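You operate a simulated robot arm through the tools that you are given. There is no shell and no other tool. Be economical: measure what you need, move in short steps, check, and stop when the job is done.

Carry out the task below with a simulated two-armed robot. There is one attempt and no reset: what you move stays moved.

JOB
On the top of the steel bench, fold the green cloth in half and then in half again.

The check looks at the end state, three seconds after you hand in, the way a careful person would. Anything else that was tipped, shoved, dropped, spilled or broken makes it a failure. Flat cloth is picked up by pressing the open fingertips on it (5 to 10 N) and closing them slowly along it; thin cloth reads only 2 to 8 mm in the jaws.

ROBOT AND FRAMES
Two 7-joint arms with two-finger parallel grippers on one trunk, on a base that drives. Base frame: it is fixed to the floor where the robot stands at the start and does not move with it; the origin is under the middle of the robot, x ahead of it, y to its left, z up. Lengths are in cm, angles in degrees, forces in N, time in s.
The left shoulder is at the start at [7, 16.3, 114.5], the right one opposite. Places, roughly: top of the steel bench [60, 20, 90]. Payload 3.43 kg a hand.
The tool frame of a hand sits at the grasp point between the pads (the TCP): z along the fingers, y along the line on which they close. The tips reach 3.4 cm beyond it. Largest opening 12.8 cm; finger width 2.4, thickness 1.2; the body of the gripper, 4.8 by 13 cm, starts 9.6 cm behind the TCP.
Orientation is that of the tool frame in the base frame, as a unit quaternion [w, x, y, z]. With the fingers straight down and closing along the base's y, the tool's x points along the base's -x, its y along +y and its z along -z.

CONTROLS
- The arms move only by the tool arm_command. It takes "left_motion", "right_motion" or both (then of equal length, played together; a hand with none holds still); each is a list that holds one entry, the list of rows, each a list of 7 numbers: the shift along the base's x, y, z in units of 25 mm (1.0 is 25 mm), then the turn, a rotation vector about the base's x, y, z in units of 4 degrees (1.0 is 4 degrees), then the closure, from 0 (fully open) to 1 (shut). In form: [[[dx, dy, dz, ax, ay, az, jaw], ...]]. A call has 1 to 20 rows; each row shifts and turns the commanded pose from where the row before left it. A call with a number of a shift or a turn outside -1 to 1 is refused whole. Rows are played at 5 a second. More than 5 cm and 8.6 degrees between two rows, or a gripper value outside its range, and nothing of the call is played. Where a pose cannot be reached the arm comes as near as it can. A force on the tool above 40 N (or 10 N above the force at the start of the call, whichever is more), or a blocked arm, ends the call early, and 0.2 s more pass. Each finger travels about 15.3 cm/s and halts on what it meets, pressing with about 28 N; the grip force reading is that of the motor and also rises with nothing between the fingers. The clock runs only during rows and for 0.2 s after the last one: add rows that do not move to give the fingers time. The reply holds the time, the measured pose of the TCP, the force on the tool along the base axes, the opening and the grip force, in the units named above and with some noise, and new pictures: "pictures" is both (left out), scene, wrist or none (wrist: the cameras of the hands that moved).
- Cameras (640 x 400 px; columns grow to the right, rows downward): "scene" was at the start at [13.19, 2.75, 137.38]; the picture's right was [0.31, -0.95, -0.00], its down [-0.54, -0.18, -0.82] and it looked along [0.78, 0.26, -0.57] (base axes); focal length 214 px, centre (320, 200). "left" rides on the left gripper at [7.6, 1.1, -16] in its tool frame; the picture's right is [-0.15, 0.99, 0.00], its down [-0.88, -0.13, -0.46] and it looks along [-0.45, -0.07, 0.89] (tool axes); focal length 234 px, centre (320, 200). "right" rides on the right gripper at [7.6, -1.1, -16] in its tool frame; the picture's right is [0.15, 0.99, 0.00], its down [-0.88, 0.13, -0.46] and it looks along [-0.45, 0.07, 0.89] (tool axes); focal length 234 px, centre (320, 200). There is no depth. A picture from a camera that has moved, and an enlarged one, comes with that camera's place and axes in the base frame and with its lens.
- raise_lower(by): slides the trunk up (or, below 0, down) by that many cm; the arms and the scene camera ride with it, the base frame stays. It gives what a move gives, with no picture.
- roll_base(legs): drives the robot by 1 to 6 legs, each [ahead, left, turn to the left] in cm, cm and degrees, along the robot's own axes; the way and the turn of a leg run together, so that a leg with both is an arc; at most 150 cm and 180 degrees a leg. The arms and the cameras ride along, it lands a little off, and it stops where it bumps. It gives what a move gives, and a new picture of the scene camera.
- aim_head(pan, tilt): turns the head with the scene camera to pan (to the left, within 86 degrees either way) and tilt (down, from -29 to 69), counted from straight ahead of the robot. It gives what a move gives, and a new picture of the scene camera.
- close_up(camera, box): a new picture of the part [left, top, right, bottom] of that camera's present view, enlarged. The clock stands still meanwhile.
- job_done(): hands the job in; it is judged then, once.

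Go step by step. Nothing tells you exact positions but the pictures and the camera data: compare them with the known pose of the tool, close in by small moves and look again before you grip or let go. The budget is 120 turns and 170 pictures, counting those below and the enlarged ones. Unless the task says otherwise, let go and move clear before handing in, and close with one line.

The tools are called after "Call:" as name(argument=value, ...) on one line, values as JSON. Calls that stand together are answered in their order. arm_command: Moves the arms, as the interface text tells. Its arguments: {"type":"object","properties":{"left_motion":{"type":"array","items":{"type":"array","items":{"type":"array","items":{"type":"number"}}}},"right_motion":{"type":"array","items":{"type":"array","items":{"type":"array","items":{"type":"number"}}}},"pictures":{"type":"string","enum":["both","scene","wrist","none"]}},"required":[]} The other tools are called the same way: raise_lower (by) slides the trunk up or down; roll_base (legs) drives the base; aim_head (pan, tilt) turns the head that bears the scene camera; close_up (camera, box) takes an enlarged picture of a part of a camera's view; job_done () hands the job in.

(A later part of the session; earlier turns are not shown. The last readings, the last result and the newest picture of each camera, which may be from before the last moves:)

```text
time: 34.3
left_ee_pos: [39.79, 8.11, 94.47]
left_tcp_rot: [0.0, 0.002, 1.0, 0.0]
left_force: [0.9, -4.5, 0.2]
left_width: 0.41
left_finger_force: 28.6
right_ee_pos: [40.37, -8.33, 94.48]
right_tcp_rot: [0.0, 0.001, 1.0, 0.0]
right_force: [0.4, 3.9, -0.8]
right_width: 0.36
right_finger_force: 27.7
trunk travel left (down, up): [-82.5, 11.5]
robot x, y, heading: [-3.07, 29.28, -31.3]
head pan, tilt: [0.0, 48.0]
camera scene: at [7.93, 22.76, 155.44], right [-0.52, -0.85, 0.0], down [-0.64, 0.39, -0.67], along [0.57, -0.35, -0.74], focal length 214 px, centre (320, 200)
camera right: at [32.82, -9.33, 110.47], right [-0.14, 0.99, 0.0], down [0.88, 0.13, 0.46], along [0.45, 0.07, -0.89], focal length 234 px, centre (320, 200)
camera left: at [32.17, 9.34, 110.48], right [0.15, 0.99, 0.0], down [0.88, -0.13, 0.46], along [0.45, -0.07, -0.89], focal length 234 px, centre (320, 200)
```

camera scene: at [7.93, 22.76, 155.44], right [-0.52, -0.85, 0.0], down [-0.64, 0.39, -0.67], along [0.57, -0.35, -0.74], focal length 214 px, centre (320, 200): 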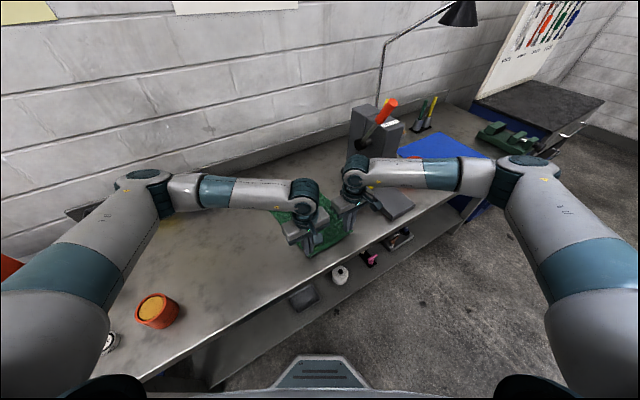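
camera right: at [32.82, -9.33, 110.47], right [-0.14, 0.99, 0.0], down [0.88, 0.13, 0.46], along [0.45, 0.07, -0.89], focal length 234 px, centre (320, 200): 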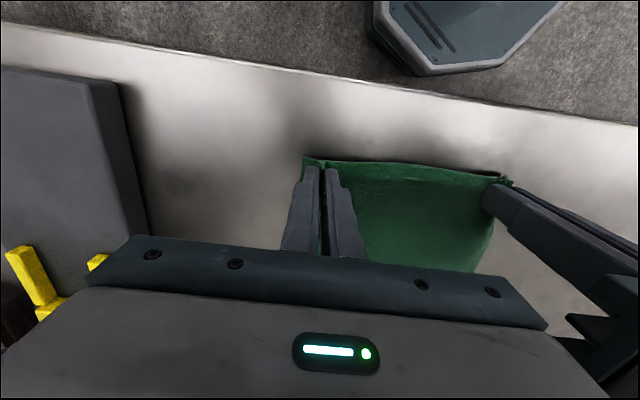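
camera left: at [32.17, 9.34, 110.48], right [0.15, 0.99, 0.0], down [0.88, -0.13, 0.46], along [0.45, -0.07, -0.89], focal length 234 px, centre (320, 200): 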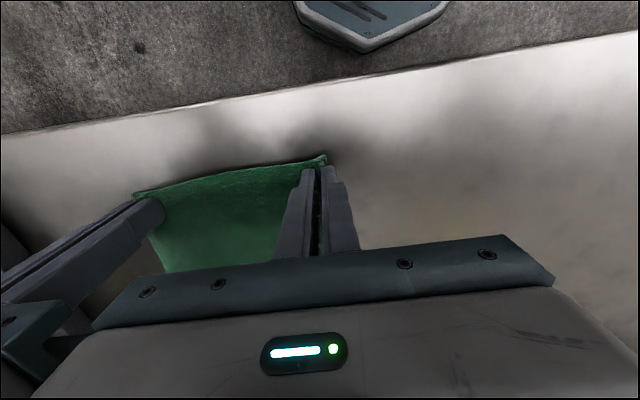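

The cloth is back to nearly flat. I release it, lift and turn both hands 90° so they close along x.

Call:
arm_command(left_motion=[[[0, 0.1, -0.2, 0, 0, 0, 1], [0, 0, 0, 0, 0, 0, 0.92], [0, 0, 0, 0, 0, 0, 0.85], [0, 0, 0, 0, 0, 0, 0.75], [0, 0, 0.5, 0, 0, 0, 0.75], [0, 0, 1, 0, 0, 0, 0.75], [0, 0, 1, 0, 0, 0, 0.75], [0, 0, 1, 0, 0, -1, 0.75], [0, 0, 0, 0, 0, -1, 0.75], [0, 0, 0, 0, 0, -1, 0.75], [0, 0, 0, 0, 0, -1, 0.75], [0, 0, 0, 0, 0, -1, 0.75], [0, 0, 0, 0, 0, -1, 0.75], [0, 0, 0, 0, 0, -1, 0.75], [0, 0, 0, 0, 0, -1, 0.75], [0, 0, 0, 0, 0, -1, 0.75], [0, 0, 0, 0, 0, -1, 0.75], [0, 0, 0, 0, 0, -1, 0.75], [0, 0, 0, 0, 0, -1, 0.75], [0, 0, 0, 0, 0, -1, 0.75]]], right_motion=[[[0, -0.1, -0.2, 0, 0, 0, 1], [0, 0, 0, 0, 0, 0, 0.92], [0, 0, 0, 0, 0, 0, 0.85], [0, 0, 0, 0, 0, 0, 0.75], [0, 0, 0.5, 0, 0, 0, 0.75], [0, 0, 1, 0, 0, 0, 0.75], [0, 0, 1, 0, 0, 0, 0.75], [0, 0, 1, 0, 0, -1, 0.75], [0, 0, 0, 0, 0, -1, 0.75], [0, 0, 0, 0, 0, -1, 0.75], [0, 0, 0, 0, 0, -1, 0.75], [0, 0, 0, 0, 0, -1, 0.75], [0, 0, 0, 0, 0, -1, 0.75], [0, 0, 0, 0, 0, -1, 0.75], [0, 0, 0, 0, 0, -1, 0.75], [0, 0, 0, 0, 0, -1, 0.75], [0, 0, 0, 0, 0, -1, 0.75], [0, 0, 0, 0, 0, -1, 0.75], [0, 0, 0, 0, 0, -1, 0.75], [0, 0, 0, 0, 0, -1, 0.75]]], pictures="none")

Call:
arm_command(left_motion=[[[0, 0, 0, 0, 0, -1, 0.75], [0, 0, 0, 0, 0, -1, 0.75], [0, 0, 0, 0, 0, -1, 0.75], [0, 0, 0, 0, 0, -1, 0.75], [0, 0, 0, 0, 0, -1, 0.75], [0, 0, 0, 0, 0, -1, 0.75], [0, 0, 0, 0, 0, -1, 0.75], [0, 0, 0, 0, 0, -1, 0.75], [0, 0, 0, 0, 0, -1, 0.75], [0, 0, 0, 0, 0, -0.5, 0.75]]], right_motion=[[[0, 0, 0, 0, 0, -1, 0.75], [0, 0, 0, 0, 0, -1, 0.75], [0, 0, 0, 0, 0, -1, 0.75], [0, 0, 0, 0, 0, -1, 0.75], [0, 0, 0, 0, 0, -1, 0.75], [0, 0, 0, 0, 0, -1, 0.75], [0, 0, 0, 0, 0, -1, 0.75], [0, 0, 0, 0, 0, -1, 0.75], [0, 0, 0, 0, 0, -1, 0.75], [0, 0, 0, 0, 0, -0.5, 0.75]]])

```text
time: 38.5
left_ee_pos: [39.85, 8.4, 102.81]
left_tcp_rot: [-0.001, 0.441, 0.897, 0.0]
left_force: [-0.6, 0.1, 0.6]
left_width: 3.21
left_finger_force: 0.1
right_ee_pos: [40.52, -8.58, 103.04]
right_tcp_rot: [0.0, 0.44, 0.898, 0.0]
right_force: [0.4, 0.7, 0.2]
right_width: 3.21
right_finger_force: 0.0
trunk travel left (down, up): [-82.5, 11.5]
robot x, y, heading: [-2.86, 29.54, -31.3]
head pan, tilt: [0.0, 48.0]
```

```text
time: 40.7
left_ee_pos: [39.76, 8.32, 102.87]
left_tcp_rot: [0.0, 0.709, 0.705, 0.001]
left_force: [0.8, 0.2, -0.2]
left_width: 3.21
left_finger_force: 0.0
right_ee_pos: [40.78, -8.52, 102.98]
right_tcp_rot: [0.001, 0.709, 0.705, -0.001]
right_force: [-0.6, 0.2, -0.4]
right_width: 3.22
right_finger_force: 0.1
trunk travel left (down, up): [-82.5, 11.5]
robot x, y, heading: [-2.96, 29.22, -31.3]
head pan, tilt: [0.0, 48.0]
camera scene: at [8.0, 22.8, 155.43], right [-0.52, -0.85, 0.0], down [-0.64, 0.39, -0.67], along [0.57, -0.35, -0.74], focal length 214 px, centre (320, 200)
camera right: at [39.67, -0.89, 118.9], right [0.99, 0.14, 0.0], down [0.13, -0.88, 0.46], along [0.06, -0.45, -0.89], focal length 234 px, centre (320, 200)
camera left: at [40.91, 16.06, 118.74], right [0.99, -0.15, 0.0], down [-0.13, -0.88, 0.46], along [-0.07, -0.45, -0.89], focal length 234 px, centre (320, 200)
```

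scene: 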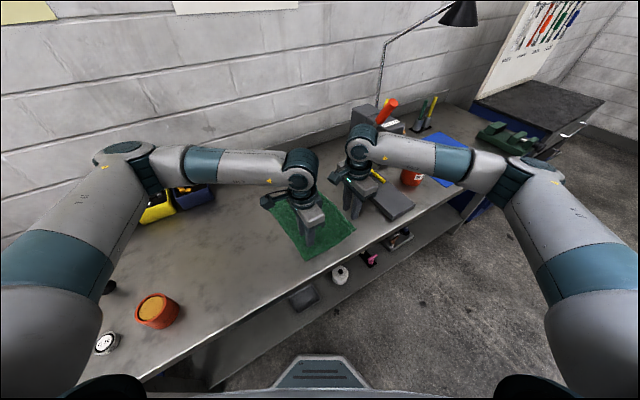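
right: 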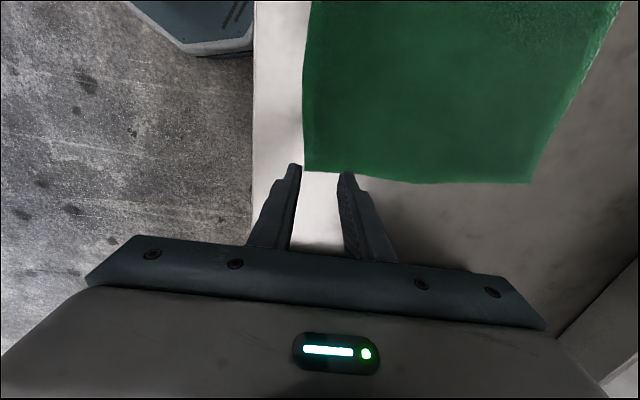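
left: 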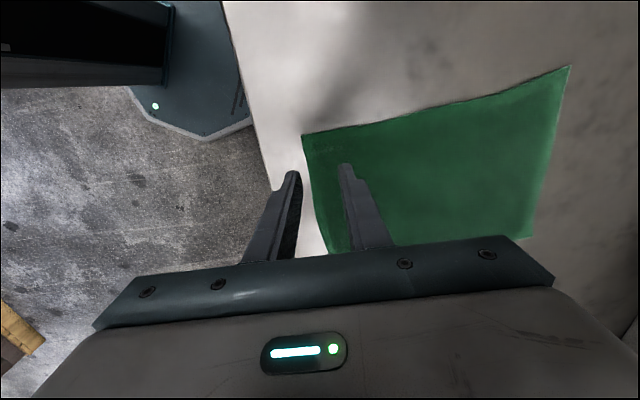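

Cloth is flat again: near corners at (37.8,10.8) and (38.9,-11.5). The hands straddle the near edge; I move out to the corners and go down to the surface.

Call:
arm_command(left_motion=[[[0, 0.18, -0.9, 0, 0, 0, 0.75], [0, 0.17, -0.9, 0, 0, 0, 0.75], [0, 0, -0.9, 0, 0, 0, 0.75], [0, 0, -0.6, 0, 0, 0, 0.75], [0, 0, -0.25, 0, 0, 0, 0.75], [0, 0, 0, 0, 0, 0, 0.75]]], right_motion=[[[0, -0.28, -0.9, 0, 0, 0, 0.75], [0, -0.27, -0.9, 0, 0, 0, 0.75], [0, 0, -0.9, 0, 0, 0, 0.75], [0, 0, -0.6, 0, 0, 0, 0.75], [0, 0, -0.25, 0, 0, 0, 0.75], [0, 0, 0, 0, 0, 0, 0.75]]], pictures="wrist")

```text
time: 42.1
left_ee_pos: [39.58, 9.21, 94.05]
left_tcp_rot: [0.0, 0.709, 0.705, 0.0]
left_force: [0.2, -0.2, 0.3]
left_width: 3.2
left_finger_force: 0.2
right_ee_pos: [40.64, -9.72, 94.15]
right_tcp_rot: [0.0, 0.708, 0.706, 0.0]
right_force: [0.6, 0.3, -0.1]
right_width: 3.22
right_finger_force: 0.0
trunk travel left (down, up): [-82.5, 11.5]
robot x, y, heading: [-3.05, 29.56, -31.1]
head pan, tilt: [0.0, 48.0]
camera right: at [39.54, -2.1, 109.99], right [0.99, 0.14, 0.0], down [0.13, -0.88, 0.46], along [0.07, -0.45, -0.89], focal length 234 px, centre (320, 200)
camera left: at [40.72, 16.88, 109.86], right [0.99, -0.15, 0.0], down [-0.13, -0.88, 0.46], along [-0.07, -0.45, -0.89], focal length 234 px, centre (320, 200)
```

right: 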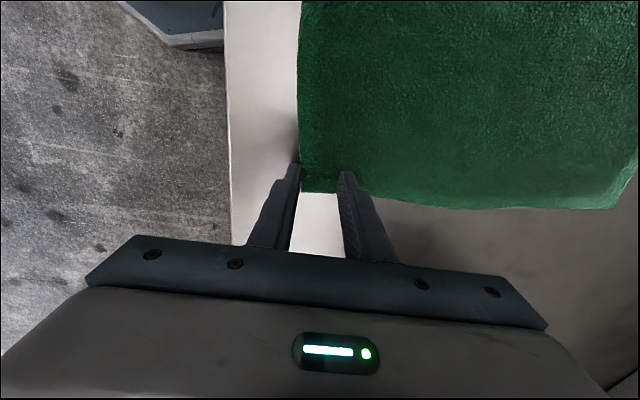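
left: 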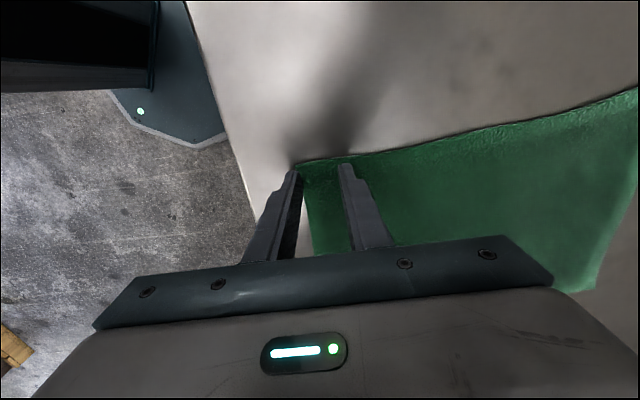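

Call:
arm_command(left_motion=[[[0, -0.1, 0, 0, 0, 0, 0.75], [0, 0, -0.1, 0, 0, 0, 0.75], [0, 0, -0.06, 0, 0, 0, 0.75], [0, 0, 0, 0, 0, 0, 0.75]]], right_motion=[[[0, 0.14, 0, 0, 0, 0, 0.75], [0, 0, -0.1, 0, 0, 0, 0.75], [0, 0, -0.08, 0, 0, 0, 0.75], [0, 0, 0, 0, 0, 0, 0.75]]], pictures="none")

```text
time: 43.1
left_ee_pos: [39.71, 8.92, 93.75]
left_tcp_rot: [0.001, 0.708, 0.706, 0.0]
left_force: [-0.1, -0.1, 16.2]
left_width: 3.17
left_finger_force: 0.0
right_ee_pos: [40.57, -9.46, 93.82]
right_tcp_rot: [0.001, 0.709, 0.705, -0.001]
right_force: [0.7, -0.3, 5.0]
right_width: 3.19
right_finger_force: 0.0
trunk travel left (down, up): [-82.5, 11.5]
robot x, y, heading: [-2.98, 29.44, -31.1]
head pan, tilt: [0.0, 48.0]
```

Call:
arm_command(left_motion=[[[0, 0, 0, 0, 0, 0, 0.75], [0, 0, 0, 0, 0, 0, 0.77], [0, 0, 0, 0, 0, 0, 0.79], [0, 0, 0, 0, 0, 0, 0.81], [0, 0, 0, 0, 0, 0, 0.83], [0, 0, 0, 0, 0, 0, 0.85], [0, 0, 0, 0, 0, 0, 0.87], [0, 0, 0, 0, 0, 0, 0.89], [0, 0, 0, 0, 0, 0, 0.91], [0, 0, 0, 0, 0, 0, 0.93], [0, 0, 0, 0, 0, 0, 0.95], [0, 0, 0, 0, 0, 0, 0.97], [0, 0, 0, 0, 0, 0, 1], [0, 0, 0, 0, 0, 0, 1], [0, 0, 0, 0, 0, 0, 1]]], right_motion=[[[0, 0, -0.05, 0, 0, 0, 0.75], [0, 0, 0, 0, 0, 0, 0.77], [0, 0, 0, 0, 0, 0, 0.79], [0, 0, -0.01, 0, 0, 0, 0.81], [0, 0, 0, 0, 0, 0, 0.83], [0, 0, 0, 0, 0, 0, 0.85], [0, 0, 0, 0, 0, 0, 0.87], [0, 0, 0, 0, 0, 0, 0.89], [0, 0, 0, 0, 0, 0, 0.91], [0, 0, 0, 0, 0, 0, 0.93], [0, 0, 0, 0, 0, 0, 0.95], [0, 0, 0, 0, 0, 0, 0.97], [0, 0, 0, 0, 0, 0, 1], [0, 0, 0, 0, 0, 0, 1], [0, 0, 0, 0, 0, 0, 1]]], pictures="wrist")

```text
time: 46.3
left_ee_pos: [39.54, 9.03, 93.65]
left_tcp_rot: [0.001, 0.709, 0.705, 0.0]
left_force: [3.0, -0.9, 22.9]
left_width: 0.41
left_finger_force: 28.1
right_ee_pos: [40.56, -9.31, 93.65]
right_tcp_rot: [0.001, 0.708, 0.706, -0.001]
right_force: [0.6, -0.6, 14.9]
right_width: 0.45
right_finger_force: 28.1
trunk travel left (down, up): [-82.5, 11.5]
robot x, y, heading: [-2.58, 29.49, -31.2]
head pan, tilt: [0.0, 48.0]
camera right: at [39.47, -1.67, 109.6], right [0.99, 0.14, 0.0], down [0.13, -0.88, 0.46], along [0.07, -0.45, -0.89], focal length 234 px, centre (320, 200)
camera left: at [40.71, 16.75, 109.57], right [0.99, -0.15, 0.0], down [-0.13, -0.88, 0.46], along [-0.07, -0.45, -0.89], focal length 234 px, centre (320, 200)
```

right: 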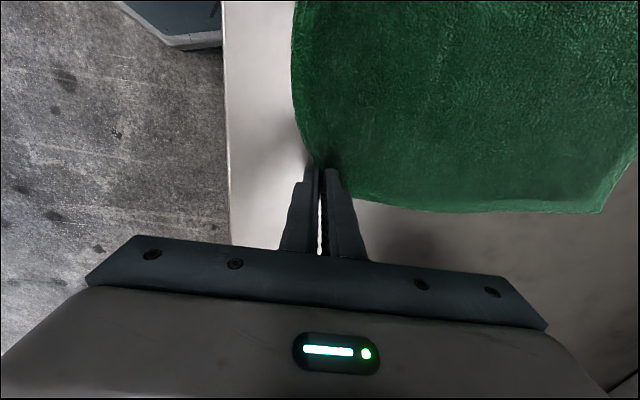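
left: 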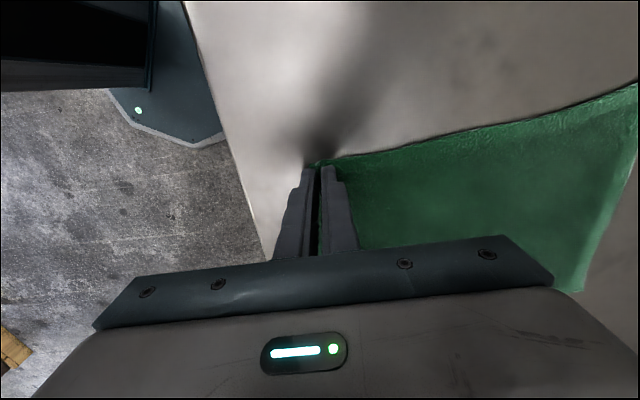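

Both hands have a clean grip right on the near edge. I run the first half of the arc, leaning both wrists to the left to keep clear of the lever.

Call:
arm_command(left_motion=[[[0.084, 0.084, 0.8, 0, 0, 0, 1], [0.249, 0.084, 0.775, 0, 0, 0, 1], [0.407, 0.084, 0.727, 0, 0, 0, 1], [0.552, 0.084, 0.657, -1, 0, 0, 1], [0.68, 0.084, 0.567, -1, 0, 0, 1], [0.788, 0.084, 0.46, -1, 0, 0, 1], [0.872, 0.084, 0.339, -1, 0, 0, 1], [0.93, 0.084, 0.207, -1, 0, 0, 1], [0.958, 0.084, 0.07, -1, 0, 0, 1]]], right_motion=[[[0.085, 0.084, 0.8, 0, 0, 0, 1], [0.253, 0.084, 0.775, 0, 0, 0, 1], [0.413, 0.084, 0.727, 0, 0, 0, 1], [0.56, 0.084, 0.657, -1, 0, 0, 1], [0.69, 0.084, 0.567, -1, 0, 0, 1], [0.8, 0.084, 0.46, -1, 0, 0, 1], [0.885, 0.084, 0.339, -1, 0, 0, 1], [0.943, 0.084, 0.207, -1, 0, 0, 1], [0.972, 0.084, 0.07, -1, 0, 0, 1]]])

```text
time: 48.3
left_ee_pos: [53.6, 10.96, 104.82]
left_tcp_rot: [0.147, 0.693, 0.69, -0.149]
left_force: [-0.2, 0.2, -0.9]
left_width: 0.39
left_finger_force: 27.7
right_ee_pos: [54.69, -7.4, 105.08]
right_tcp_rot: [0.148, 0.693, 0.69, -0.149]
right_force: [0.3, 0.2, -0.7]
right_width: 0.4
right_finger_force: 28.1
trunk travel left (down, up): [-82.5, 11.5]
robot x, y, heading: [-3.01, 29.48, -30.9]
head pan, tilt: [0.0, 48.0]
camera scene: at [8.21, 23.08, 155.42], right [-0.52, -0.85, 0.0], down [-0.64, 0.38, -0.67], along [0.57, -0.35, -0.74], focal length 214 px, centre (320, 200)
camera right: at [53.7, 6.14, 116.51], right [0.99, 0.13, -0.06], down [0.13, -0.62, 0.78], along [0.06, -0.78, -0.63], focal length 234 px, centre (320, 200)
camera left: at [54.87, 24.56, 116.26], right [0.99, -0.14, 0.06], down [-0.13, -0.62, 0.78], along [-0.07, -0.78, -0.63], focal length 234 px, centre (320, 200)
```

scene: 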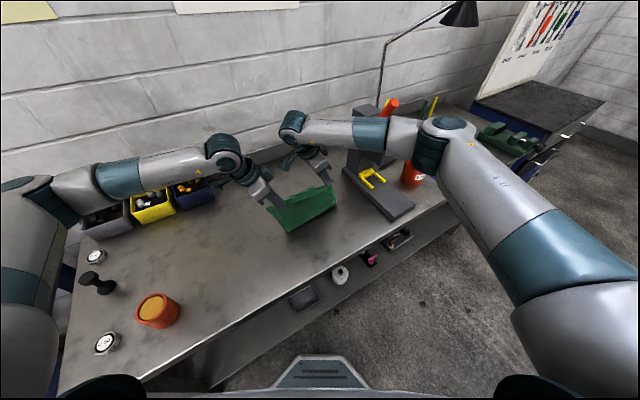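
right: 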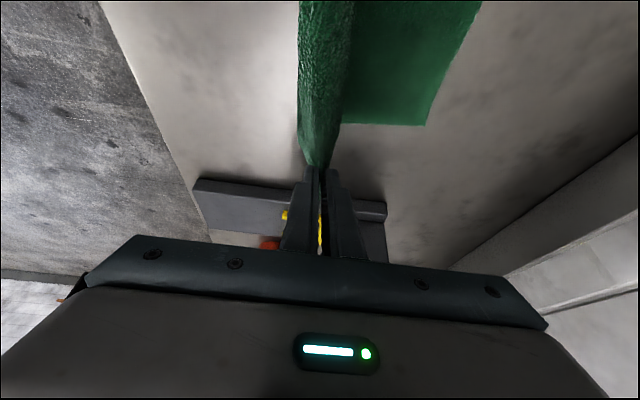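
left: 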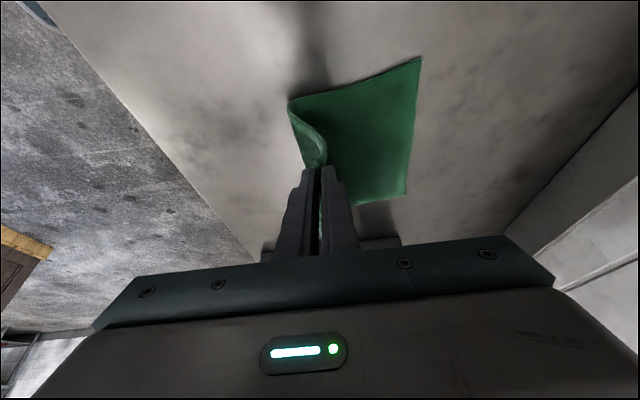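

The cloth pivots cleanly at the fingertips. I continue toward the far edge.

Call:
arm_command(left_motion=[[[0.958, 0.084, -0.063, 0, 0, 0, 1], [0.93, 0.084, -0.187, 0, 0, 0, 1], [0.872, 0.084, -0.306, 0, 0, 0, 1], [0.788, 0.084, -0.416, 0, 0, 0, 1], [0.68, 0.084, -0.513, 0, 0, 0, 1], [0.552, 0.084, -0.594, 0, 0, 0, 1], [0.407, 0.084, -0.657, 0, 0, 0, 1]]], right_motion=[[[0.972, 0.084, -0.063, 0, 0, 0, 1], [0.943, 0.084, -0.187, 0, 0, 0, 1], [0.885, 0.084, -0.306, 0, 0, 0, 1], [0.8, 0.084, -0.416, 0, 0, 0, 1], [0.69, 0.084, -0.513, 0, 0, 0, 1], [0.56, 0.084, -0.594, 0, 0, 0, 1], [0.413, 0.084, -0.657, 0, 0, 0, 1]]])

```text
time: 49.9
left_ee_pos: [58.87, 11.16, 103.02]
left_tcp_rot: [0.15, 0.691, 0.693, -0.145]
left_force: [3.9, -9.1, -3.0]
left_width: 0.42
left_finger_force: 28.1
left hand out of reach, approached as far as the arm can: row 2, 3, 4, 5, 6, 7
right_ee_pos: [66.28, -6.08, 99.93]
right_tcp_rot: [0.146, 0.692, 0.691, -0.147]
right_force: [-4.9, 9.2, 2.4]
right_width: 0.44
right_finger_force: 27.2
right hand out of reach, approached as far as the arm can: row 6, 7
trunk travel left (down, up): [-82.5, 11.5]
robot x, y, heading: [-2.79, 29.45, -31.1]
head pan, tilt: [0.0, 48.0]
camera scene: at [8.13, 22.95, 155.42], right [-0.52, -0.86, 0.0], down [-0.64, 0.38, -0.67], along [0.57, -0.35, -0.74], focal length 214 px, centre (320, 200)
camera right: at [65.25, 7.27, 111.42], right [0.99, 0.13, -0.06], down [0.13, -0.62, 0.77], along [0.07, -0.77, -0.63], focal length 234 px, centre (320, 200)
camera left: at [59.9, 24.75, 114.47], right [0.99, -0.13, 0.06], down [-0.13, -0.62, 0.78], along [-0.06, -0.78, -0.63], focal length 234 px, centre (320, 200)
```

scene: 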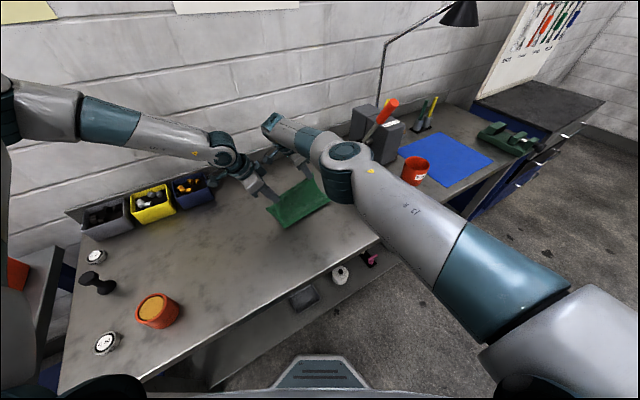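
right: 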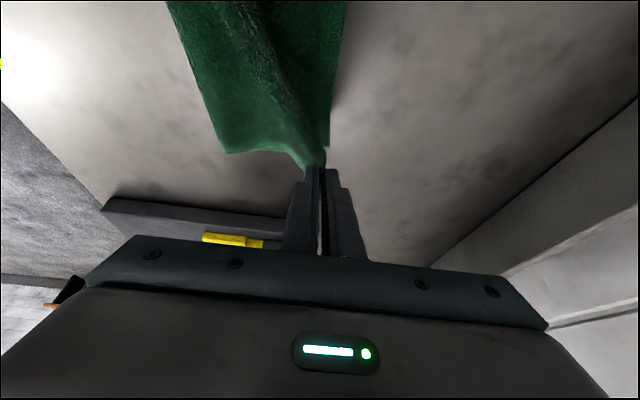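
left: 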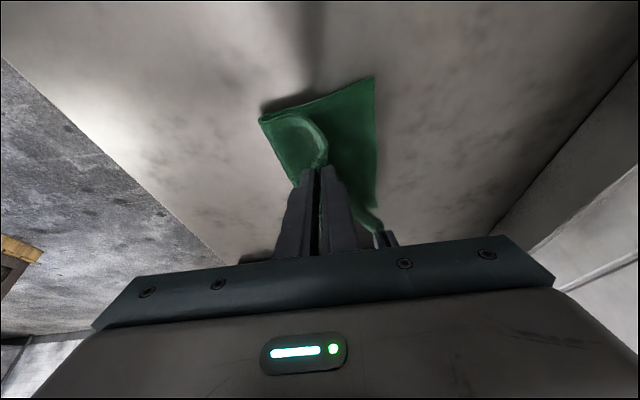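

The left arm hit its limit at x ≈ 59 with this lean, and the right is nearly stretched. I bring the right hand back level with the left and reduce the lean, then roll the base closer.

Call:
arm_command(left_motion=[[[0, 0, 0.1, 1, 0, 0, 1], [0, 0, 0.1, 1, 0, 0, 1], [0, 0, 0.1, 1, 0, 0, 1], [0, 0, 0, 0, 0, 0, 1]]], right_motion=[[[-0.9, 0, 0.4, 1, 0, 0, 1], [-0.9, 0, 0.4, 1, 0, 0, 1], [-0.9, 0, 0.4, 1, 0, 0, 1], [0, 0, 0, 0, 0, 0, 1]]], pictures="scene")

```text
time: 50.9
left_ee_pos: [58.55, 11.05, 103.27]
left_tcp_rot: [0.125, 0.696, 0.696, -0.121]
left_force: [-0.1, 0.5, 0.7]
left_width: 0.38
left_finger_force: 27.9
left hand out of reach, approached as far as the arm can: row 2, 3
right_ee_pos: [59.72, -6.64, 102.93]
right_tcp_rot: [0.074, 0.704, 0.702, -0.075]
right_force: [0.0, -0.2, 0.4]
right_width: 0.41
right_finger_force: 28.3
trunk travel left (down, up): [-82.5, 11.5]
robot x, y, heading: [-2.73, 29.57, -31.3]
head pan, tilt: [0.0, 48.0]
camera scene: at [8.06, 22.78, 155.42], right [-0.52, -0.85, 0.0], down [-0.64, 0.39, -0.67], along [0.57, -0.35, -0.74], focal length 214 px, centre (320, 200)
```

scene: 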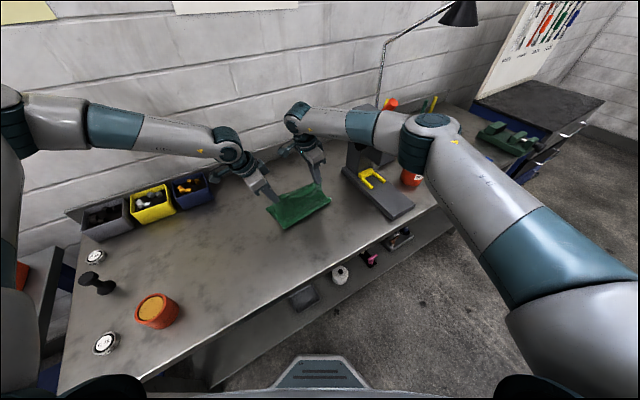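

The left is limited by its wrist yaw, so I turn the left hand a little back (about 20°) while un-leaning and see if it frees up.

Call:
arm_command(left_motion=[[[0, 0, 0, 0, 0, 1, 1], [0, 0, 0, 0, 0, 1, 1], [0, 0, 0, 0, 0, 1, 1], [0, 0, 0, 0, 0, 1, 1], [0, 0, 0, 0, 0, 1, 1], [0.2, 0, 0, 0.5, 0, 0, 1], [0.2, 0, 0, 0.5, 0, 0, 1], [0, 0, 0, 0, 0, 0, 1]]], pictures="scene")

```text
time: 52.7
left_ee_pos: [59.68, 11.35, 103.41]
left_tcp_rot: [0.124, 0.569, 0.81, -0.068]
left_force: [-1.0, -0.2, -0.5]
left_width: 0.39
left_finger_force: 28.0
right_ee_pos: [59.62, -6.63, 102.94]
right_tcp_rot: [0.074, 0.705, 0.702, -0.074]
right_force: [-0.5, -0.5, 0.1]
right_width: 0.41
right_finger_force: 28.0
trunk travel left (down, up): [-82.5, 11.5]
robot x, y, heading: [-2.65, 29.56, -31.1]
head pan, tilt: [0.0, 48.0]
camera scene: at [8.01, 22.85, 155.43], right [-0.52, -0.85, 0.0], down [-0.64, 0.39, -0.67], along [0.57, -0.35, -0.74], focal length 214 px, centre (320, 200)
```

scene: 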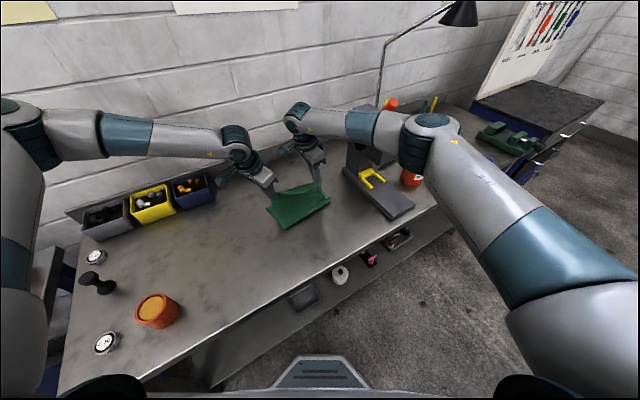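

Freed. Now I roll the base 5 cm along world +x (both hands ride forward along the fold) to get the right arm back into reach.

Call:
roll_base(legs=[[4.3, 2.6, 0]])

```text
time: 53.6
left_ee_pos: [63.96, 10.99, 103.74]
left_tcp_rot: [0.127, 0.57, 0.809, -0.068]
left_force: [-1.3, -0.1, 0.2]
left_width: 0.38
left_finger_force: 28.2
right_ee_pos: [64.0, -6.88, 103.46]
right_tcp_rot: [0.076, 0.705, 0.702, -0.072]
right_force: [0.1, -0.8, -0.2]
right_width: 0.38
right_finger_force: 28.3
trunk travel left (down, up): [-82.5, 11.5]
robot x, y, heading: [2.32, 29.45, -31.0]
head pan, tilt: [0.0, 48.0]
camera scene: at [12.19, 22.77, 155.51], right [-0.52, -0.85, 0.0], down [-0.63, 0.39, -0.67], along [0.58, -0.35, -0.74], focal length 214 px, centre (320, 200)
```

scene: 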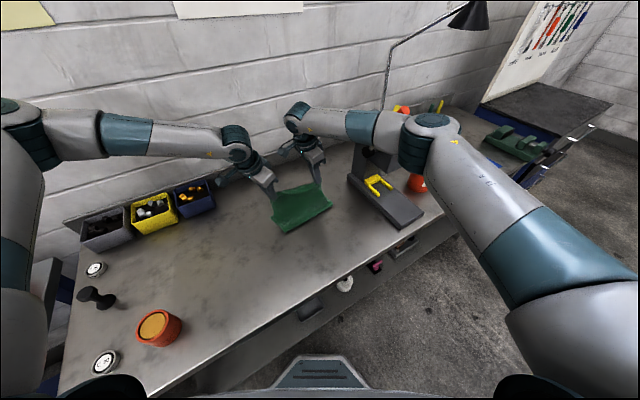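

Call:
arm_command(left_motion=[[[0.35, 0.08, -0.4, 0, 0, 0, 1], [0.3, 0.08, -0.55, 0, 0, 0, 1], [0.22, 0.08, -0.65, 0, 0, 0, 1], [0.15, 0.08, -0.65, 0, 0, 0, 1], [0.1, 0.08, -0.65, 0, 0, 0, 1], [0, 0.08, -0.5, 0, 0, 0, 1]]], right_motion=[[[0.55, 0.033, -0.4, 0, 0, 0, 1], [0.45, 0.033, -0.55, 0, 0, 0, 1], [0.35, 0.033, -0.65, 0, 0, 0, 1], [0.25, 0.033, -0.65, 0, 0, 0, 1], [0.15, 0.033, -0.65, 0, 0, 0, 1], [0.09, 0.033, -0.5, 0, 0, 0, 1]]])

```text
time: 55.0
left_ee_pos: [67.37, 12.24, 94.71]
left_tcp_rot: [0.125, 0.569, 0.81, -0.07]
left_force: [0.5, -0.3, 0.8]
left_width: 0.38
left_finger_force: 28.1
right_ee_pos: [69.26, -6.18, 94.52]
right_tcp_rot: [0.073, 0.705, 0.702, -0.074]
right_force: [-0.3, 0.2, 1.3]
right_width: 0.4
right_finger_force: 27.6
trunk travel left (down, up): [-82.5, 11.5]
robot x, y, heading: [1.97, 29.73, -31.3]
head pan, tilt: [0.0, 48.0]
camera scene: at [13.08, 22.84, 155.43], right [-0.52, -0.85, 0.0], down [-0.64, 0.39, -0.67], along [0.57, -0.35, -0.74], focal length 214 px, centre (320, 200)
camera right: at [68.24, 4.52, 108.52], right [0.99, 0.14, -0.03], down [0.13, -0.77, 0.63], along [0.06, -0.63, -0.78], focal length 234 px, centre (320, 200)
camera left: at [64.06, 23.72, 107.94], right [0.98, 0.21, 0.07], down [0.1, -0.73, 0.68], along [0.19, -0.66, -0.73], focal length 234 px, centre (320, 200)
```

scene: 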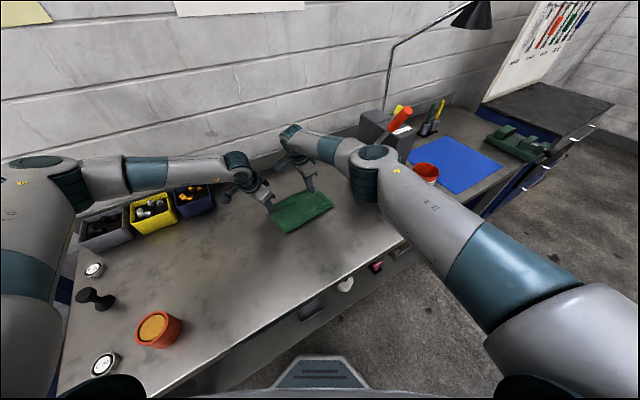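
right: 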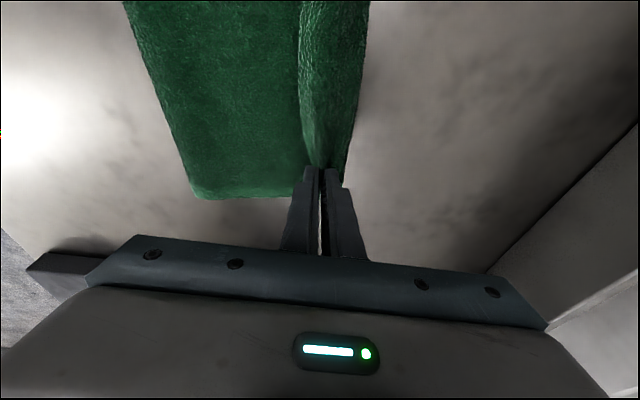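
left: 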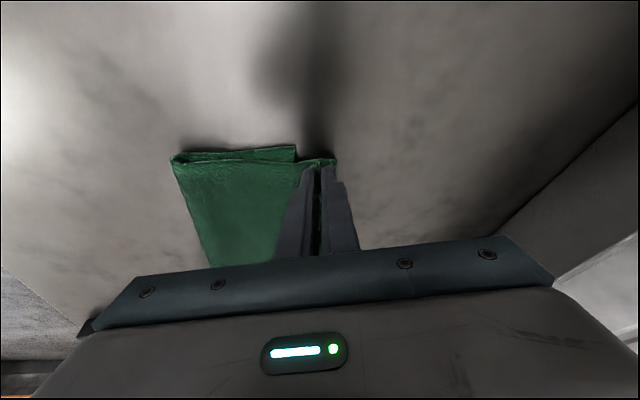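

Call:
close_up(camera="left", box=[140, 100, 460, 300])

Call:
close_up(camera="right", box=[120, 0, 440, 200])

Call:
close_up(camera="scene", box=[200, 130, 400, 255])

```text
2.00 times, centred on (300, 200) of left
camera zoom: at [64.06, 23.72, 107.94], right [0.98, 0.21, 0.07], down [0.1, -0.73, 0.68], along [0.19, -0.66, -0.73], focal length 468 px, centre (360, 200)
```

zoom: 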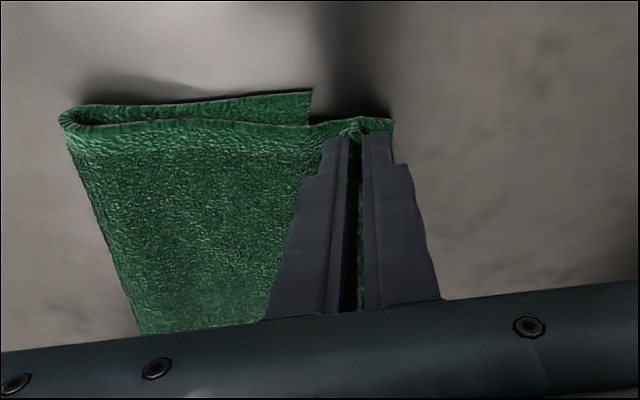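

```text
2.00 times, centred on (280, 100) of right
camera zoom: at [68.24, 4.52, 108.52], right [0.99, 0.14, -0.03], down [0.13, -0.77, 0.63], along [0.06, -0.63, -0.78], focal length 468 px, centre (400, 400)
```

zoom: 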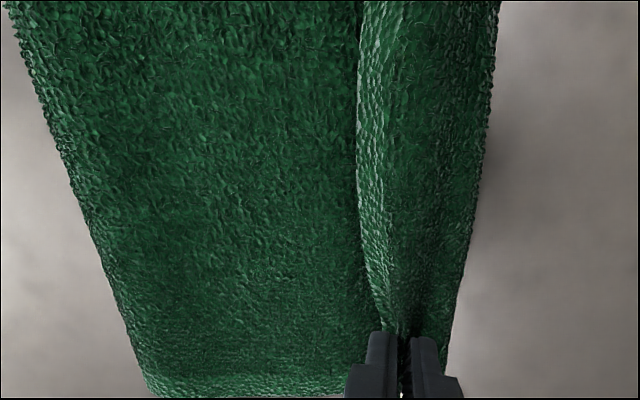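

```text
3.20 times, centred on (300, 192) of scene
camera zoom: at [13.08, 22.84, 155.43], right [-0.52, -0.85, 0.0], down [-0.64, 0.39, -0.67], along [0.57, -0.35, -0.74], focal length 686 px, centre (384, 224)
```

zoom: 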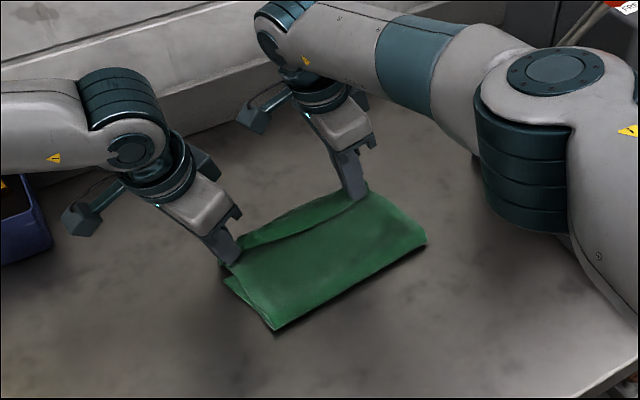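

The top edge overshoots the bottom edge by about 3–4 cm (including the bit inside the jaws). I bring both hands back about 4.5 cm in a low arc and set the edge down.

Call:
arm_command(left_motion=[[[-0.3, 0, 0.5, 0, 0, 0, 1], [-0.5, 0, 0.3, 0, 0, 0, 1], [-0.5, 0, 0, 0, 0, 0, 1], [-0.4, 0, -0.3, 0, 0, 0, 1], [-0.2, 0, -0.5, 0, 0, 0, 1], [0, 0, -0.1, 0, 0, 0, 1]]], right_motion=[[[-0.3, 0, 0.5, 0, 0, 0, 1], [-0.5, 0, 0.3, 0, 0, 0, 1], [-0.5, 0, 0, 0, 0, 0, 1], [-0.4, 0, -0.3, 0, 0, 0, 1], [-0.2, 0, -0.5, 0, 0, 0, 1], [0, 0, -0.1, 0, 0, 0, 1]]], pictures="wrist")

Call:
close_up(camera="scene", box=[200, 130, 400, 255])

```text
time: 56.4
left_ee_pos: [62.71, 12.16, 94.68]
left_tcp_rot: [0.125, 0.569, 0.81, -0.069]
left_force: [0.2, -0.7, 1.7]
left_width: 0.37
left_finger_force: 27.9
right_ee_pos: [64.47, -6.39, 94.32]
right_tcp_rot: [0.076, 0.705, 0.702, -0.073]
right_force: [2.5, -0.2, 9.7]
right_width: 0.45
right_finger_force: 28.0
trunk travel left (down, up): [-82.5, 11.5]
robot x, y, heading: [1.84, 29.25, -31.2]
head pan, tilt: [0.0, 48.0]
camera right: at [63.34, 4.47, 108.28], right [0.99, 0.14, -0.03], down [0.12, -0.77, 0.63], along [0.07, -0.63, -0.78], focal length 234 px, centre (320, 200)
camera left: at [59.24, 23.7, 107.91], right [0.98, 0.21, 0.07], down [0.1, -0.73, 0.68], along [0.19, -0.66, -0.73], focal length 234 px, centre (320, 200)
```

right: 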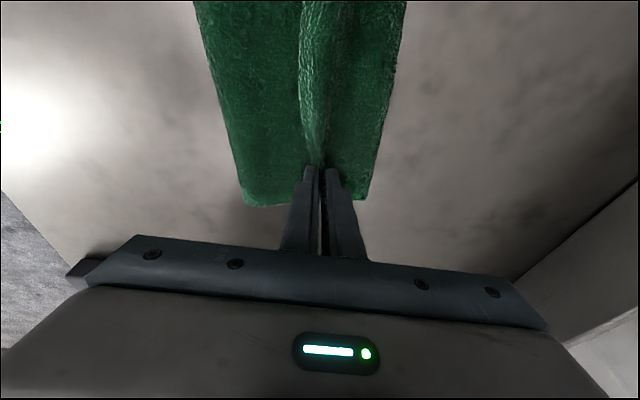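
left: 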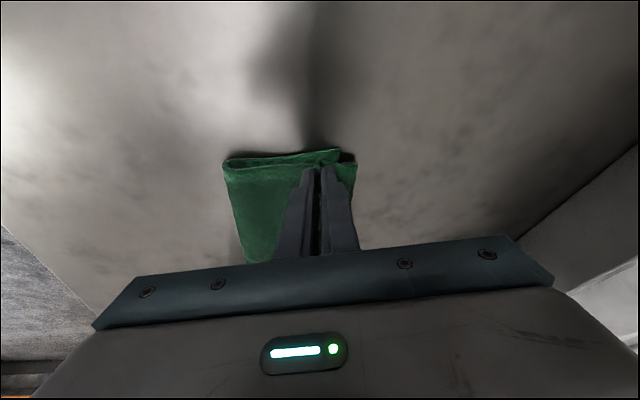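

```text
3.20 times, centred on (300, 192) of scene
camera zoom: at [12.8, 22.84, 155.47], right [-0.52, -0.85, 0.0], down [-0.63, 0.39, -0.67], along [0.57, -0.35, -0.74], focal length 686 px, centre (384, 224)
```

zoom: 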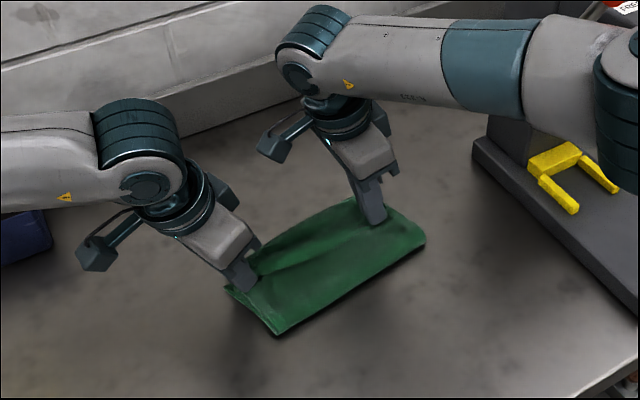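

The crease is too far forward (about 3 cm) because the overshoot pulled it. I open the fold back up halfway and lay it again to a shorter target so the crease re-forms at the middle.

Call:
arm_command(left_motion=[[[-0.3, 0, 0.8, 0, 0, 0, 1], [-0.5, 0, 0.7, 0, 0, 0, 1], [-0.7, 0, 0.6, 0, 0, 0, 1], [-0.8, 0, 0.5, 0, 0, 0, 1], [-0.8, 0, 0.4, 0, 0, 0, 1], [-0.8, 0, 0.3, 0, 0, 0, 1], [-0.8, 0, 0.1, 0, 0, 0, 1], [-0.6, 0, 0, 0, 0, 0, 1], [0, 0, 0, 0, 0, 0, 1]]], right_motion=[[[-0.3, 0, 0.8, 0, 0, 0, 1], [-0.5, 0, 0.7, 0, 0, 0, 1], [-0.7, 0, 0.6, 0, 0, 0, 1], [-0.8, 0, 0.5, 0, 0, 0, 1], [-0.8, 0, 0.4, 0, 0, 0, 1], [-0.8, 0, 0.3, 0, 0, 0, 1], [-0.8, 0, 0.1, 0, 0, 0, 1], [-0.6, 0, 0, 0, 0, 0, 1], [0, 0, 0, 0, 0, 0, 1]]], pictures="wrist")

Call:
close_up(camera="scene", box=[200, 130, 400, 255])

```text
time: 58.4
left_ee_pos: [49.43, 12.3, 103.26]
left_tcp_rot: [0.125, 0.57, 0.809, -0.069]
left_force: [0.0, -1.9, -0.1]
left_width: 0.4
left_finger_force: 28.2
right_ee_pos: [51.15, -6.62, 102.66]
right_tcp_rot: [0.074, 0.705, 0.701, -0.074]
right_force: [-0.1, 1.6, -0.5]
right_width: 0.45
right_finger_force: 28.2
trunk travel left (down, up): [-82.5, 11.5]
robot x, y, heading: [1.93, 29.49, -31.2]
head pan, tilt: [0.0, 48.0]
camera right: at [50.16, 4.2, 116.62], right [0.99, 0.14, -0.03], down [0.13, -0.77, 0.63], along [0.06, -0.63, -0.78], focal length 234 px, centre (320, 200)
camera left: at [46.06, 23.75, 116.3], right [0.98, 0.21, 0.07], down [0.1, -0.73, 0.68], along [0.19, -0.66, -0.73], focal length 234 px, centre (320, 200)
```

right: 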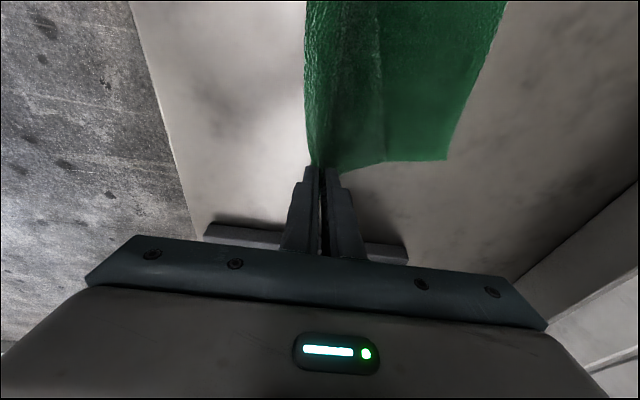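
left: 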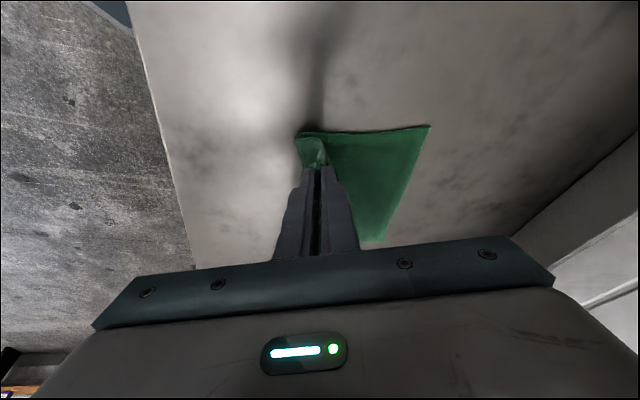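

```text
3.20 times, centred on (300, 192) of scene
camera zoom: at [13.01, 22.78, 155.42], right [-0.52, -0.85, 0.0], down [-0.64, 0.39, -0.67], along [0.57, -0.35, -0.74], focal length 686 px, centre (384, 224)
```

zoom: 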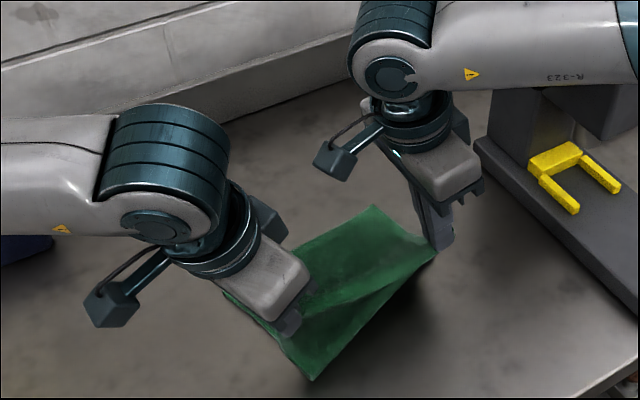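

Call:
arm_command(left_motion=[[[0.75, 0.04, -0.05, 0, 0, 0, 1], [0.8, 0.04, -0.15, 0, 0, 0, 1], [0.8, 0.04, -0.35, 0, 0, 0, 1], [0.7, 0.04, -0.5, 0, 0, 0, 1], [0.61, 0.04, -0.6, 0, 0, 0, 1], [0.47, 0.04, -0.7, 0, 0, 0, 1], [0.37, 0.04, -0.65, 0, 0, 0, 1], [0.18, 0.04, -0.45, 0, 0, 0, 1], [0, 0, 0, 0, 0, 0, 1]]], right_motion=[[[0.79, 0.04, -0.05, 0, 0, 0, 1], [0.84, 0.04, -0.15, 0, 0, 0, 1], [0.84, 0.04, -0.33, 0, 0, 0, 1], [0.74, 0.04, -0.47, 0, 0, 0, 1], [0.64, 0.04, -0.57, 0, 0, 0, 1], [0.49, 0.04, -0.67, 0, 0, 0, 1], [0.4, 0.04, -0.6, 0, 0, 0, 1], [0.2, 0.04, -0.45, 0, 0, 0, 1], [0, 0, 0, 0, 0, 0, 1]]], pictures="wrist")

Call:
close_up(camera="scene", box=[200, 130, 400, 255])

```text
time: 60.4
left_ee_pos: [61.19, 13.24, 94.46]
left_tcp_rot: [0.125, 0.569, 0.81, -0.069]
left_force: [0.5, -0.3, 0.5]
left_width: 0.38
left_finger_force: 28.0
right_ee_pos: [63.63, -5.47, 94.7]
right_tcp_rot: [0.074, 0.705, 0.702, -0.073]
right_force: [0.0, -0.6, 5.1]
right_width: 0.4
right_finger_force: 27.7
trunk travel left (down, up): [-82.5, 11.5]
robot x, y, heading: [2.42, 29.52, -31.4]
head pan, tilt: [0.0, 48.0]
camera right: at [62.55, 5.31, 108.76], right [0.99, 0.14, -0.03], down [0.13, -0.77, 0.63], along [0.07, -0.63, -0.78], focal length 234 px, centre (320, 200)
camera left: at [57.77, 24.66, 107.67], right [0.98, 0.21, 0.07], down [0.1, -0.73, 0.68], along [0.19, -0.66, -0.73], focal length 234 px, centre (320, 200)
```

right: 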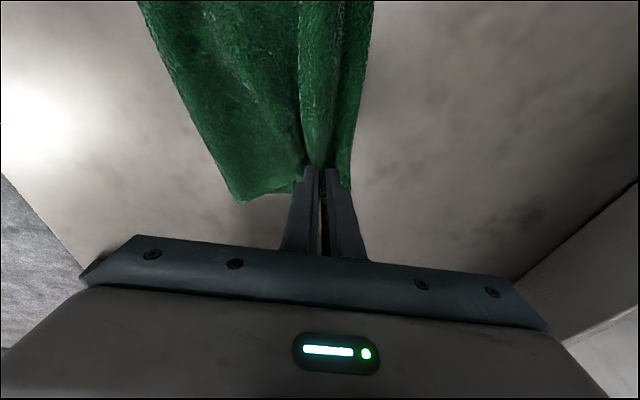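
left: 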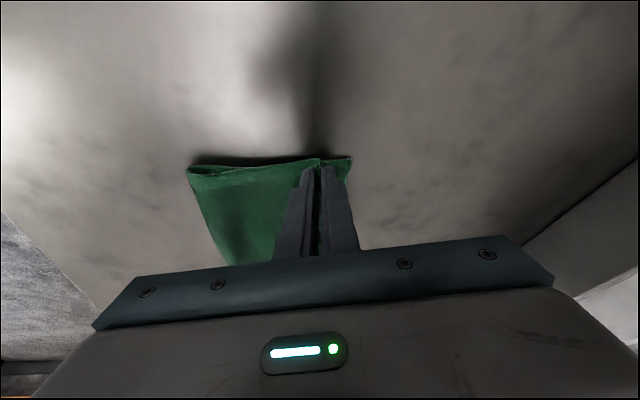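

```text
3.20 times, centred on (300, 192) of scene
camera zoom: at [12.86, 22.77, 155.44], right [-0.52, -0.85, 0.0], down [-0.63, 0.39, -0.67], along [0.57, -0.35, -0.74], focal length 686 px, centre (384, 224)
```

zoom: 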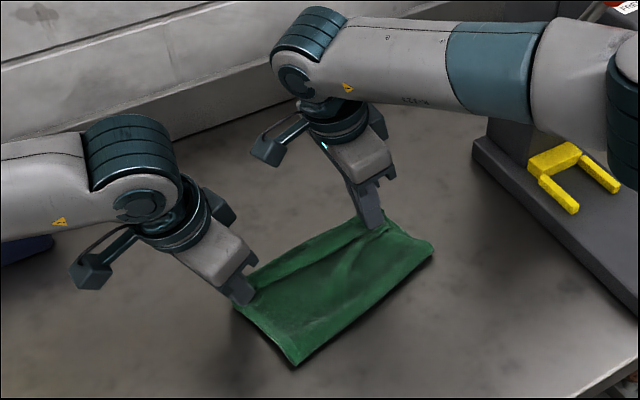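

Much better on the left (crease at x ≈ 50), but the right end of the crease is still at about 56. I peel back further, especially on the right, to reset it.

Call:
arm_command(left_motion=[[[-0.23, 0, 0.8, 0, 0, 0, 1], [-0.46, 0, 0.8, 0, 0, 0, 1], [-0.62, 0, 0.7, 0, 0, 0, 1], [-0.69, 0, 0.5, 0, 0, 0, 1], [-0.69, 0, 0.3, 0, 0, 0, 1], [-0.69, 0, 0.1, 0, 0, 0, 1], [-0.69, 0, 0, 0, 0, 0, 1], [-0.62, 0, -0.2, 0, 0, 0, 1], [-0.54, 0, -0.3, 0, 0, 0, 1], [-0.46, 0, -0.3, 0, 0, 0, 1], [0, 0, 0, 0, 0, 0, 1]]], right_motion=[[[-0.3, 0, 0.8, 0, 0, 0, 1], [-0.6, 0, 0.8, 0, 0, 0, 1], [-0.8, 0, 0.7, 0, 0, 0, 1], [-0.9, -0.05, 0.5, 0, 0, 0, 1], [-0.9, -0.05, 0.3, 0, 0, 0, 1], [-0.9, -0.05, 0.1, 0, 0, 0, 1], [-0.9, -0.05, 0, 0, 0, 0, 1], [-0.8, -0.05, -0.2, 0, 0, 0, 1], [-0.7, -0.05, -0.3, 0, 0, 0, 1], [-0.6, -0.05, -0.3, 0, 0, 0, 1], [0, 0, 0, 0, 0, 0, 1]]], pictures="wrist")

Call:
close_up(camera="scene", box=[200, 130, 400, 255])

```text
time: 62.8
left_ee_pos: [46.94, 13.07, 100.56]
left_tcp_rot: [0.125, 0.57, 0.809, -0.068]
left_force: [-1.2, -5.0, 0.1]
left_width: 0.41
left_finger_force: 28.3
right_ee_pos: [45.15, -6.43, 100.54]
right_tcp_rot: [0.075, 0.705, 0.701, -0.073]
right_force: [1.3, 5.4, 0.3]
right_width: 0.39
right_finger_force: 28.3
trunk travel left (down, up): [-82.5, 11.5]
robot x, y, heading: [2.34, 29.68, -31.3]
head pan, tilt: [0.0, 48.0]
camera right: at [44.06, 4.39, 114.54], right [0.99, 0.14, -0.03], down [0.13, -0.77, 0.63], along [0.06, -0.63, -0.78], focal length 234 px, centre (320, 200)
camera left: at [43.54, 24.4, 113.8], right [0.98, 0.21, 0.07], down [0.1, -0.73, 0.68], along [0.19, -0.66, -0.73], focal length 234 px, centre (320, 200)
```

right: 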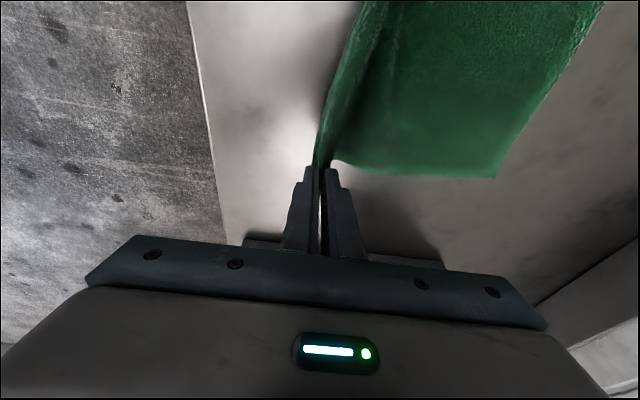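
left: 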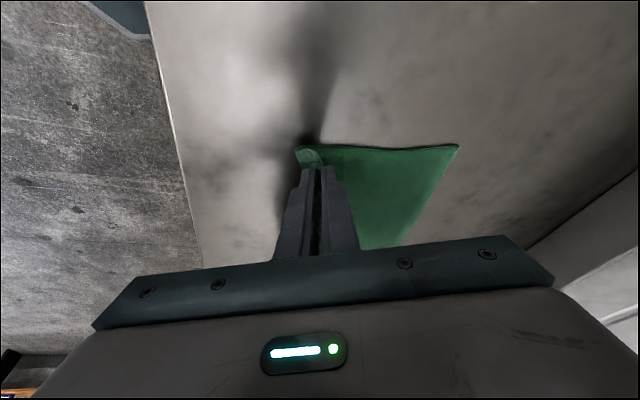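

```text
3.20 times, centred on (300, 192) of scene
camera zoom: at [12.99, 22.79, 155.43], right [-0.52, -0.85, 0.0], down [-0.64, 0.39, -0.67], along [0.57, -0.35, -0.74], focal length 686 px, centre (384, 224)
```

zoom: 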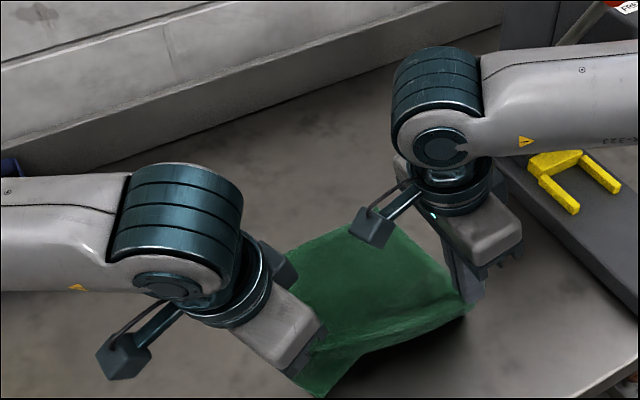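

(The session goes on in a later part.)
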